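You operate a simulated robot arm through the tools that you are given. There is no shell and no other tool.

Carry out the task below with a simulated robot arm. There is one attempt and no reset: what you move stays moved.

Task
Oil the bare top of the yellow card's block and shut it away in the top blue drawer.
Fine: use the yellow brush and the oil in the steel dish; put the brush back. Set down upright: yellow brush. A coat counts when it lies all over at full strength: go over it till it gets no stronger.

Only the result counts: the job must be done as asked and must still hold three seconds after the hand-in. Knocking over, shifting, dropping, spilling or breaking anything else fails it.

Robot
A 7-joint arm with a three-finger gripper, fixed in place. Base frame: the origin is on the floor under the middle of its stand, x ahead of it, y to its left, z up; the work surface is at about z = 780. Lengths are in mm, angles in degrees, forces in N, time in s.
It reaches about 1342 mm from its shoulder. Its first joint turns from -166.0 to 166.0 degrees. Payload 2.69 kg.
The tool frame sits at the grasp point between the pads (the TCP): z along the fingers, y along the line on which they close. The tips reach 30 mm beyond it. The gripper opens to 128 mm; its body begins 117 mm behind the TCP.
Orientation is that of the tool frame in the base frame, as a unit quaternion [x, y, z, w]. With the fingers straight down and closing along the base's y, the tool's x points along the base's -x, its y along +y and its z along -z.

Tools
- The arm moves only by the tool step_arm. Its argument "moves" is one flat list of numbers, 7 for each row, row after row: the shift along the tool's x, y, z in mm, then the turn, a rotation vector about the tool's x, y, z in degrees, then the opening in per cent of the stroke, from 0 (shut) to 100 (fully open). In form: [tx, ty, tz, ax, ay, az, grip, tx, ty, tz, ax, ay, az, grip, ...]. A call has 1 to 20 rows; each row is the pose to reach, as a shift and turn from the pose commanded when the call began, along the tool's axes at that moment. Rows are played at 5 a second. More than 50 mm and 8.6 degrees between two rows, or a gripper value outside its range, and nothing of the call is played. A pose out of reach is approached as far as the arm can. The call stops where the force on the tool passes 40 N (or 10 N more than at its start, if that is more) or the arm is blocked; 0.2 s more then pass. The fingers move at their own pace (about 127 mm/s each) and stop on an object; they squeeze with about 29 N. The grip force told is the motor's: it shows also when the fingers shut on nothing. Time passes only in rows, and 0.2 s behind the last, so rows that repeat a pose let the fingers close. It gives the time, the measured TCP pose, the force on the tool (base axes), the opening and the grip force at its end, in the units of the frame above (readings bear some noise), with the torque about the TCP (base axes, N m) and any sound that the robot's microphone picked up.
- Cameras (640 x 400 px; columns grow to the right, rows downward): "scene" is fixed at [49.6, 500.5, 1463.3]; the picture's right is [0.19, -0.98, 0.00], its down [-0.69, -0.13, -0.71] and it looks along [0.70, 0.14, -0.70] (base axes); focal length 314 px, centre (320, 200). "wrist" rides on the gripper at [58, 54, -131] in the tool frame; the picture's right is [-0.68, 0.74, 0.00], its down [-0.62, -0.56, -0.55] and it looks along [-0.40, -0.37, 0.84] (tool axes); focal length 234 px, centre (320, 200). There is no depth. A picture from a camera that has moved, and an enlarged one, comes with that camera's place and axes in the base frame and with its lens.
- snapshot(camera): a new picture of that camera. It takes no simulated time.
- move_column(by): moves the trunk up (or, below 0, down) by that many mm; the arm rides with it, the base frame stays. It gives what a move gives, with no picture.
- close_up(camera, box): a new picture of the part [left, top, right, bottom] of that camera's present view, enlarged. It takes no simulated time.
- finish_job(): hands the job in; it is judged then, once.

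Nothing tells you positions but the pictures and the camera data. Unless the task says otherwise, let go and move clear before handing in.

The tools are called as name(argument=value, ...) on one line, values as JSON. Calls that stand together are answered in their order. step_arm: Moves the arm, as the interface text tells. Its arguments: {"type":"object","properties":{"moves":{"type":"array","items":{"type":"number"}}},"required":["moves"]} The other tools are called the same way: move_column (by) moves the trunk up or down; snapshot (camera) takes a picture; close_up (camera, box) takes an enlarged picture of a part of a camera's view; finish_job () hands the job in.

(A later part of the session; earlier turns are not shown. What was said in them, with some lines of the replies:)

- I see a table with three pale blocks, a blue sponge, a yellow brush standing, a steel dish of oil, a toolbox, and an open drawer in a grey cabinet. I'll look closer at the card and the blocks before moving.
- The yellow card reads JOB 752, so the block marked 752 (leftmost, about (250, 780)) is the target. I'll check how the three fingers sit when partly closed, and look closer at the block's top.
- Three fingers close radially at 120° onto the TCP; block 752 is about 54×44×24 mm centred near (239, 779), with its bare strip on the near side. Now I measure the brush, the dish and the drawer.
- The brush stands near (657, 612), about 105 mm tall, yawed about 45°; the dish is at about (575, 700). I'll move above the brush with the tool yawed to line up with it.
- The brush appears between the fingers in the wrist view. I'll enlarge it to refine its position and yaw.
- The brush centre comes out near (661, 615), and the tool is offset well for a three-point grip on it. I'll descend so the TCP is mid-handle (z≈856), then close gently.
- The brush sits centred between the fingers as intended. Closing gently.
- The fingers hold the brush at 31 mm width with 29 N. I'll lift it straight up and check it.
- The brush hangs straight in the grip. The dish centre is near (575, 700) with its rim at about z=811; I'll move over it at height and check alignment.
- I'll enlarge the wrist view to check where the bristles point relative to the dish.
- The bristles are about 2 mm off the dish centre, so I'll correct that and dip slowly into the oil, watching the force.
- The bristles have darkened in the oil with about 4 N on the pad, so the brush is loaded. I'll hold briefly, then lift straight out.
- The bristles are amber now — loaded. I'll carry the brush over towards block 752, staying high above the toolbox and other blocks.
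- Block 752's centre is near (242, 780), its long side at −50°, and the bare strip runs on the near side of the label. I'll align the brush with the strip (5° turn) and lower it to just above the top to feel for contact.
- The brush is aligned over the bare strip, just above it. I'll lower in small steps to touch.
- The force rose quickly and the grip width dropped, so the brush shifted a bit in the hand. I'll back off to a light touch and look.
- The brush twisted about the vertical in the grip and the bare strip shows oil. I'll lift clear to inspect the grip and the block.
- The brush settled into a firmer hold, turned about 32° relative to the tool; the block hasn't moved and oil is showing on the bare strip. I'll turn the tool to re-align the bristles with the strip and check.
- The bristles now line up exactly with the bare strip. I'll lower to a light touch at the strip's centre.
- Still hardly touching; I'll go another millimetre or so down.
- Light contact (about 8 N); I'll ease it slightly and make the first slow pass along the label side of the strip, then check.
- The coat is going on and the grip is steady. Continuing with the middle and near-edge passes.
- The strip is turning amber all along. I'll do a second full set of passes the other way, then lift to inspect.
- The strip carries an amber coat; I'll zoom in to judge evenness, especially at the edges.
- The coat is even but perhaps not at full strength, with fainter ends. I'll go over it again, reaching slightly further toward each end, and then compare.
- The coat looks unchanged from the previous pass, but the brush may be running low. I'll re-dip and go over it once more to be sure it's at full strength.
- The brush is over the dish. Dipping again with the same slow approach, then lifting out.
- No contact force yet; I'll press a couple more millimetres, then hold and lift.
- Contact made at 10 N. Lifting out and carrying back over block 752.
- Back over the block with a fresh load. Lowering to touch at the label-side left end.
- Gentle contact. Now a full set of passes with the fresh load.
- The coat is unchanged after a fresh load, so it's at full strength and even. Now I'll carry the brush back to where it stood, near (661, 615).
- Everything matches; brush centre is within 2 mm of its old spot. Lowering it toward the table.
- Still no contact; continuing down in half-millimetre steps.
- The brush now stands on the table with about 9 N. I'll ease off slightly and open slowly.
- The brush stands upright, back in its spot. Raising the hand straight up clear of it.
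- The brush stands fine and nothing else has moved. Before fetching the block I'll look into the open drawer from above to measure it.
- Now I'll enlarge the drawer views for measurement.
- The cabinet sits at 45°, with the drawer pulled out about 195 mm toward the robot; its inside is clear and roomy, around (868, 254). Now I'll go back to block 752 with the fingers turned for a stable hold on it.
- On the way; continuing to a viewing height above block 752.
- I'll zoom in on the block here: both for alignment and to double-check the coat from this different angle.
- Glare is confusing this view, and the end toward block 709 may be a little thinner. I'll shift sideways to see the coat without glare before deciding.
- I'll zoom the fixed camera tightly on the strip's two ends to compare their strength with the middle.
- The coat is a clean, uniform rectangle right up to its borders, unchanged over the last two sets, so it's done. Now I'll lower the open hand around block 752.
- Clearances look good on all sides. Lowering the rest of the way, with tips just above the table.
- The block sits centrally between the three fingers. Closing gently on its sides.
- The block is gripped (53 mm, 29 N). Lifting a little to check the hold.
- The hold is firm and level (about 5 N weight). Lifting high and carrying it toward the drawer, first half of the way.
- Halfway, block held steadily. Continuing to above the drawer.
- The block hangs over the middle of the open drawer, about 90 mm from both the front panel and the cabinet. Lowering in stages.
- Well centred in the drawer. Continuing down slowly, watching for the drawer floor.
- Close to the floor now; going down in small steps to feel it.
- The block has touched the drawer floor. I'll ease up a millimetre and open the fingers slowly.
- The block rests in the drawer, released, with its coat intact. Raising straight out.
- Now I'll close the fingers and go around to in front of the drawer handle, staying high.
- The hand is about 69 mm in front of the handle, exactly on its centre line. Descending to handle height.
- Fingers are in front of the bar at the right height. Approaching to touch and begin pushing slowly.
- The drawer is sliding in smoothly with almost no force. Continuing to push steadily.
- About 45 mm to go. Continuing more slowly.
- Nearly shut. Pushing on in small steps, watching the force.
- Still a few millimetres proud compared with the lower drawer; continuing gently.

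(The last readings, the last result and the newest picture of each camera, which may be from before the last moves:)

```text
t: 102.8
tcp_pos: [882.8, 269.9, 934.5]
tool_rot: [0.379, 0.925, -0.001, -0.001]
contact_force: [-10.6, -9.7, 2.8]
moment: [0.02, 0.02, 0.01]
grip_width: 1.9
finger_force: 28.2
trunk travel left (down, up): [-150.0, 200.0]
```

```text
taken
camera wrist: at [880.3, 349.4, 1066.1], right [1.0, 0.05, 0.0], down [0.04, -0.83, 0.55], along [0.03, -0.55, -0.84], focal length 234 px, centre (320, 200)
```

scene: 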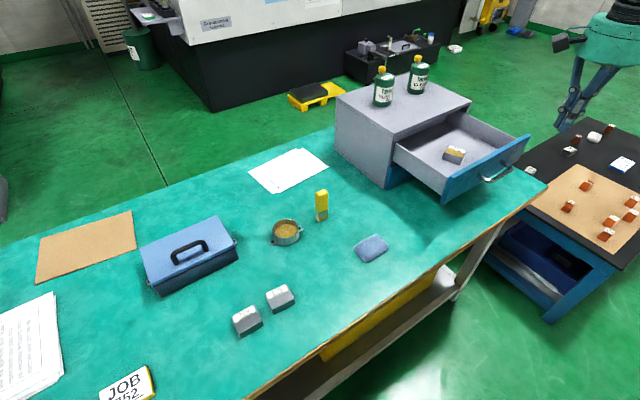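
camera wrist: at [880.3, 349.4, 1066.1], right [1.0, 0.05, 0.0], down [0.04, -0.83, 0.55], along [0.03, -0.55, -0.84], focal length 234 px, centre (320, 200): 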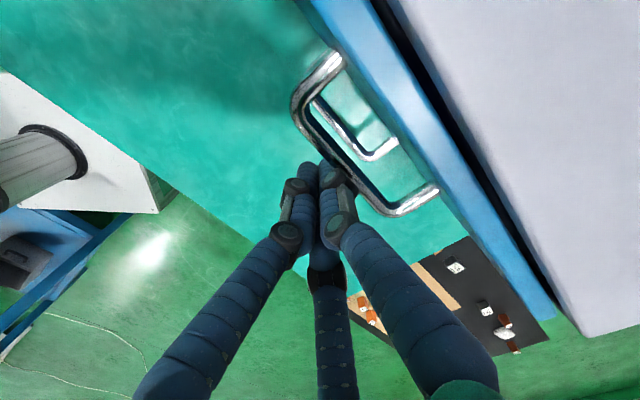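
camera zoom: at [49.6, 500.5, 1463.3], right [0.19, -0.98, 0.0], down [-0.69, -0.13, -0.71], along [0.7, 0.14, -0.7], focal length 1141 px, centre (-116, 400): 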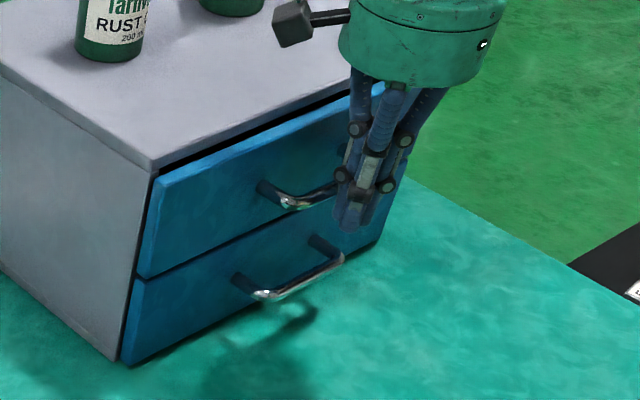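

The force has risen to about 14 N, so it's at or near its stop. Zooming in on the panel edges to judge whether it's fully shut.

close_up(camera="scene", box=[415, 125, 455, 195])

close_up(camera="scene", box=[415, 110, 480, 160])

close_up(camera="wrist", box=[290, 0, 440, 100])

```text
5.71 times, centred on (435, 160) of scene
camera zoom: at [49.6, 500.5, 1463.3], right [0.19, -0.98, 0.0], down [-0.69, -0.13, -0.71], along [0.7, 0.14, -0.7], focal length 1794 px, centre (-337, 429)
```

zoom: 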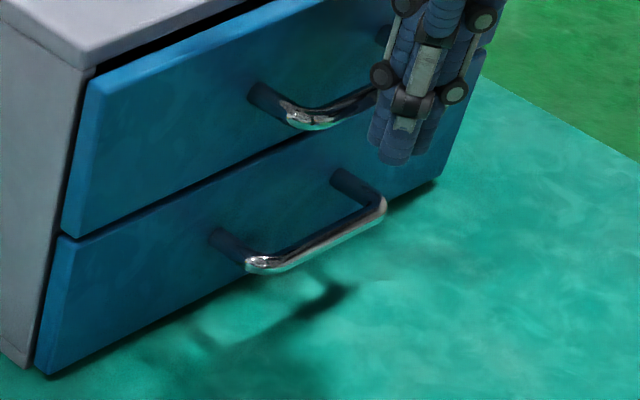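

```text
8.00 times, centred on (448, 135) of scene
camera zoom: at [49.6, 500.5, 1463.3], right [0.19, -0.98, 0.0], down [-0.69, -0.13, -0.71], along [0.7, 0.14, -0.7], focal length 2511 px, centre (-700, 720)
```

zoom: 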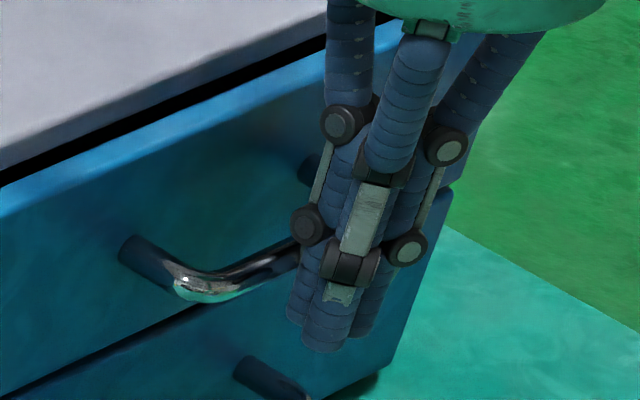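

```text
4.00 times, centred on (365, 50) of wrist
camera zoom: at [880.3, 349.4, 1066.1], right [1.0, 0.05, 0.0], down [0.04, -0.83, 0.55], along [0.03, -0.55, -0.84], focal length 937 px, centre (140, 800)
```

zoom: 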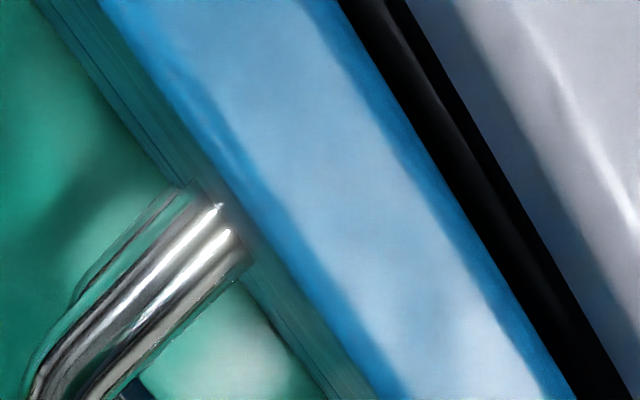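

Geometry says the panel back is within about 1 mm of the cabinet front and flush with the lower drawer. One more small push to confirm it's on its stop.

step_arm(moves=[0, 0.8, 0, 0, 0, 0, 0, 0, 1.5, 0, 0, 0, 0, 0, 0, 1.5, 0, 0, 0, 0, 0])

close_up(camera="scene", box=[415, 125, 455, 195])

```text
t: 103.6
tcp_pos: [883.4, 270.8, 935.0]
tool_rot: [0.379, 0.925, -0.001, 0.0]
contact_force: [-25.9, -25.0, 2.1]
moment: [0.0, 0.09, 0.03]
grip_width: 2.3
finger_force: 29.4
trunk travel left (down, up): [-150.0, 200.0]
```

```text
5.71 times, centred on (435, 160) of scene
camera zoom: at [49.6, 500.5, 1463.3], right [0.19, -0.98, 0.0], down [-0.69, -0.13, -0.71], along [0.7, 0.14, -0.7], focal length 1794 px, centre (-337, 429)
```

zoom: 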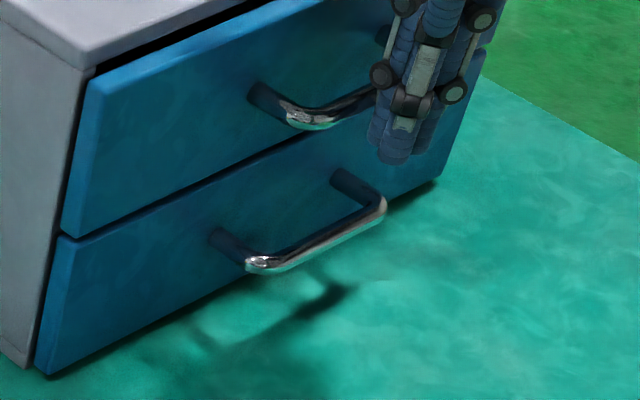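

That's a hard stop: the drawer is fully shut. Backing straight away from the handle, then up.

step_arm(moves=[0, -2, 0, 0, 0, 0, 0, 0, -6, 0, 0, 0, 0, 0, 0, -20, 0, 0, 0, 0, 0, 0, -45, 0, 0, 0, 0, 0, 0, -75, 0, 0, 0, 0, 0, 0, -100, 0, 0, 0, 0, 0, 0, -110, -40, 0, 0, 0, 0, 0, -110, -80, 0, 0, 0, 0, 0, -110, -120, 0, 0, 0, 0, 0, -110, -160, 0, 0, 0, 0, 0, -110, -200, 0, 0, 0, 0, 0, -110, -200, 0, 0, 0, 0])

snapshot(camera="scene")

snapshot(camera="wrist")

close_up(camera="scene", box=[330, 60, 500, 200])

close_up(camera="scene", box=[240, 170, 400, 270])

```text
t: 106.2
tcp_pos: [807.4, 193.7, 1134.4]
tool_rot: [0.379, 0.925, 0.001, 0.001]
contact_force: [-0.2, 0.1, 0.5]
moment: [-0.01, -0.01, 0.04]
grip_width: 2.2
finger_force: 29.3
trunk travel left (down, up): [-150.0, 200.0]
```

```text
taken
```

scene: 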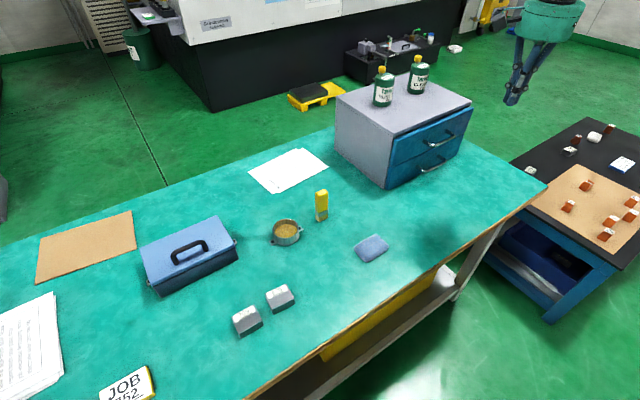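

```text
taken
camera wrist: at [804.1, 273.1, 1266.6], right [1.0, 0.05, 0.0], down [0.04, -0.83, 0.55], along [0.03, -0.55, -0.84], focal length 234 px, centre (320, 200)
```

wrist: 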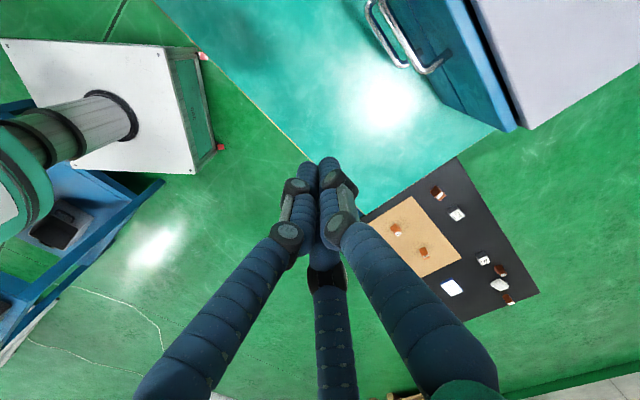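

```text
2.86 times, centred on (415, 130) of scene
camera zoom: at [49.6, 500.5, 1463.3], right [0.19, -0.98, 0.0], down [-0.69, -0.13, -0.71], along [0.7, 0.14, -0.7], focal length 897 px, centre (49, 400)
```

zoom: 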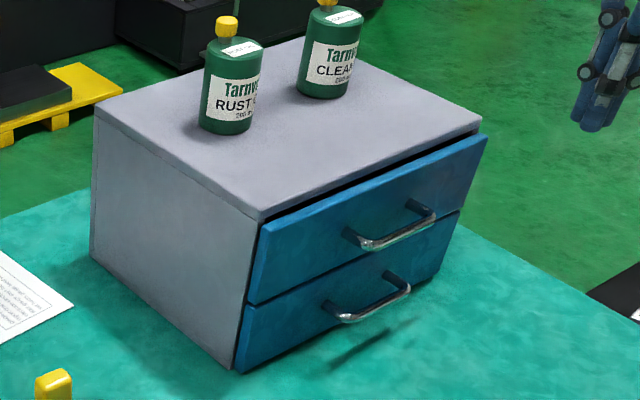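

```text
4.00 times, centred on (320, 220) of scene
camera zoom: at [49.6, 500.5, 1463.3], right [0.19, -0.98, 0.0], down [-0.69, -0.13, -0.71], along [0.7, 0.14, -0.7], focal length 1256 px, centre (320, 120)
```

zoom: 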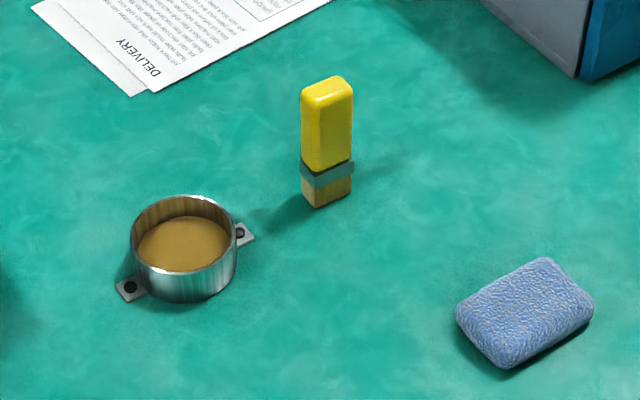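

The block is oiled and shut in the top blue drawer. The brush stands upright back in its place, everything else is where it was, and the hand is clear, so I'm handing in.

finish_job()

```text
The job is handed in.
```

The job is handed in. Block 752, the one the yellow card names, has its bare top oiled and is shut in the top blue drawer.

- **Oil coat:** I covered the bare strip below the label in four sets of passes, with a fresh dip before the last. The colour was even and looked no stronger after the last two sets. The outermost 2–3 mm around the edge looked slightly softer in the pictures. I judged that to be how the coat is drawn, not a thin spot.
- **Drawer:** I pushed it until it hit a hard stop, and its front sits flush with the lower drawer.
- **Brush:** it stands upright within a couple of millimetres of its original spot. It twisted in the grip on the first touch, so I realigned it before brushing.
- **Everything else:** the other blocks, dish, sponge and bottles looked unmoved in the last pictures, and I saw no oil on the label.
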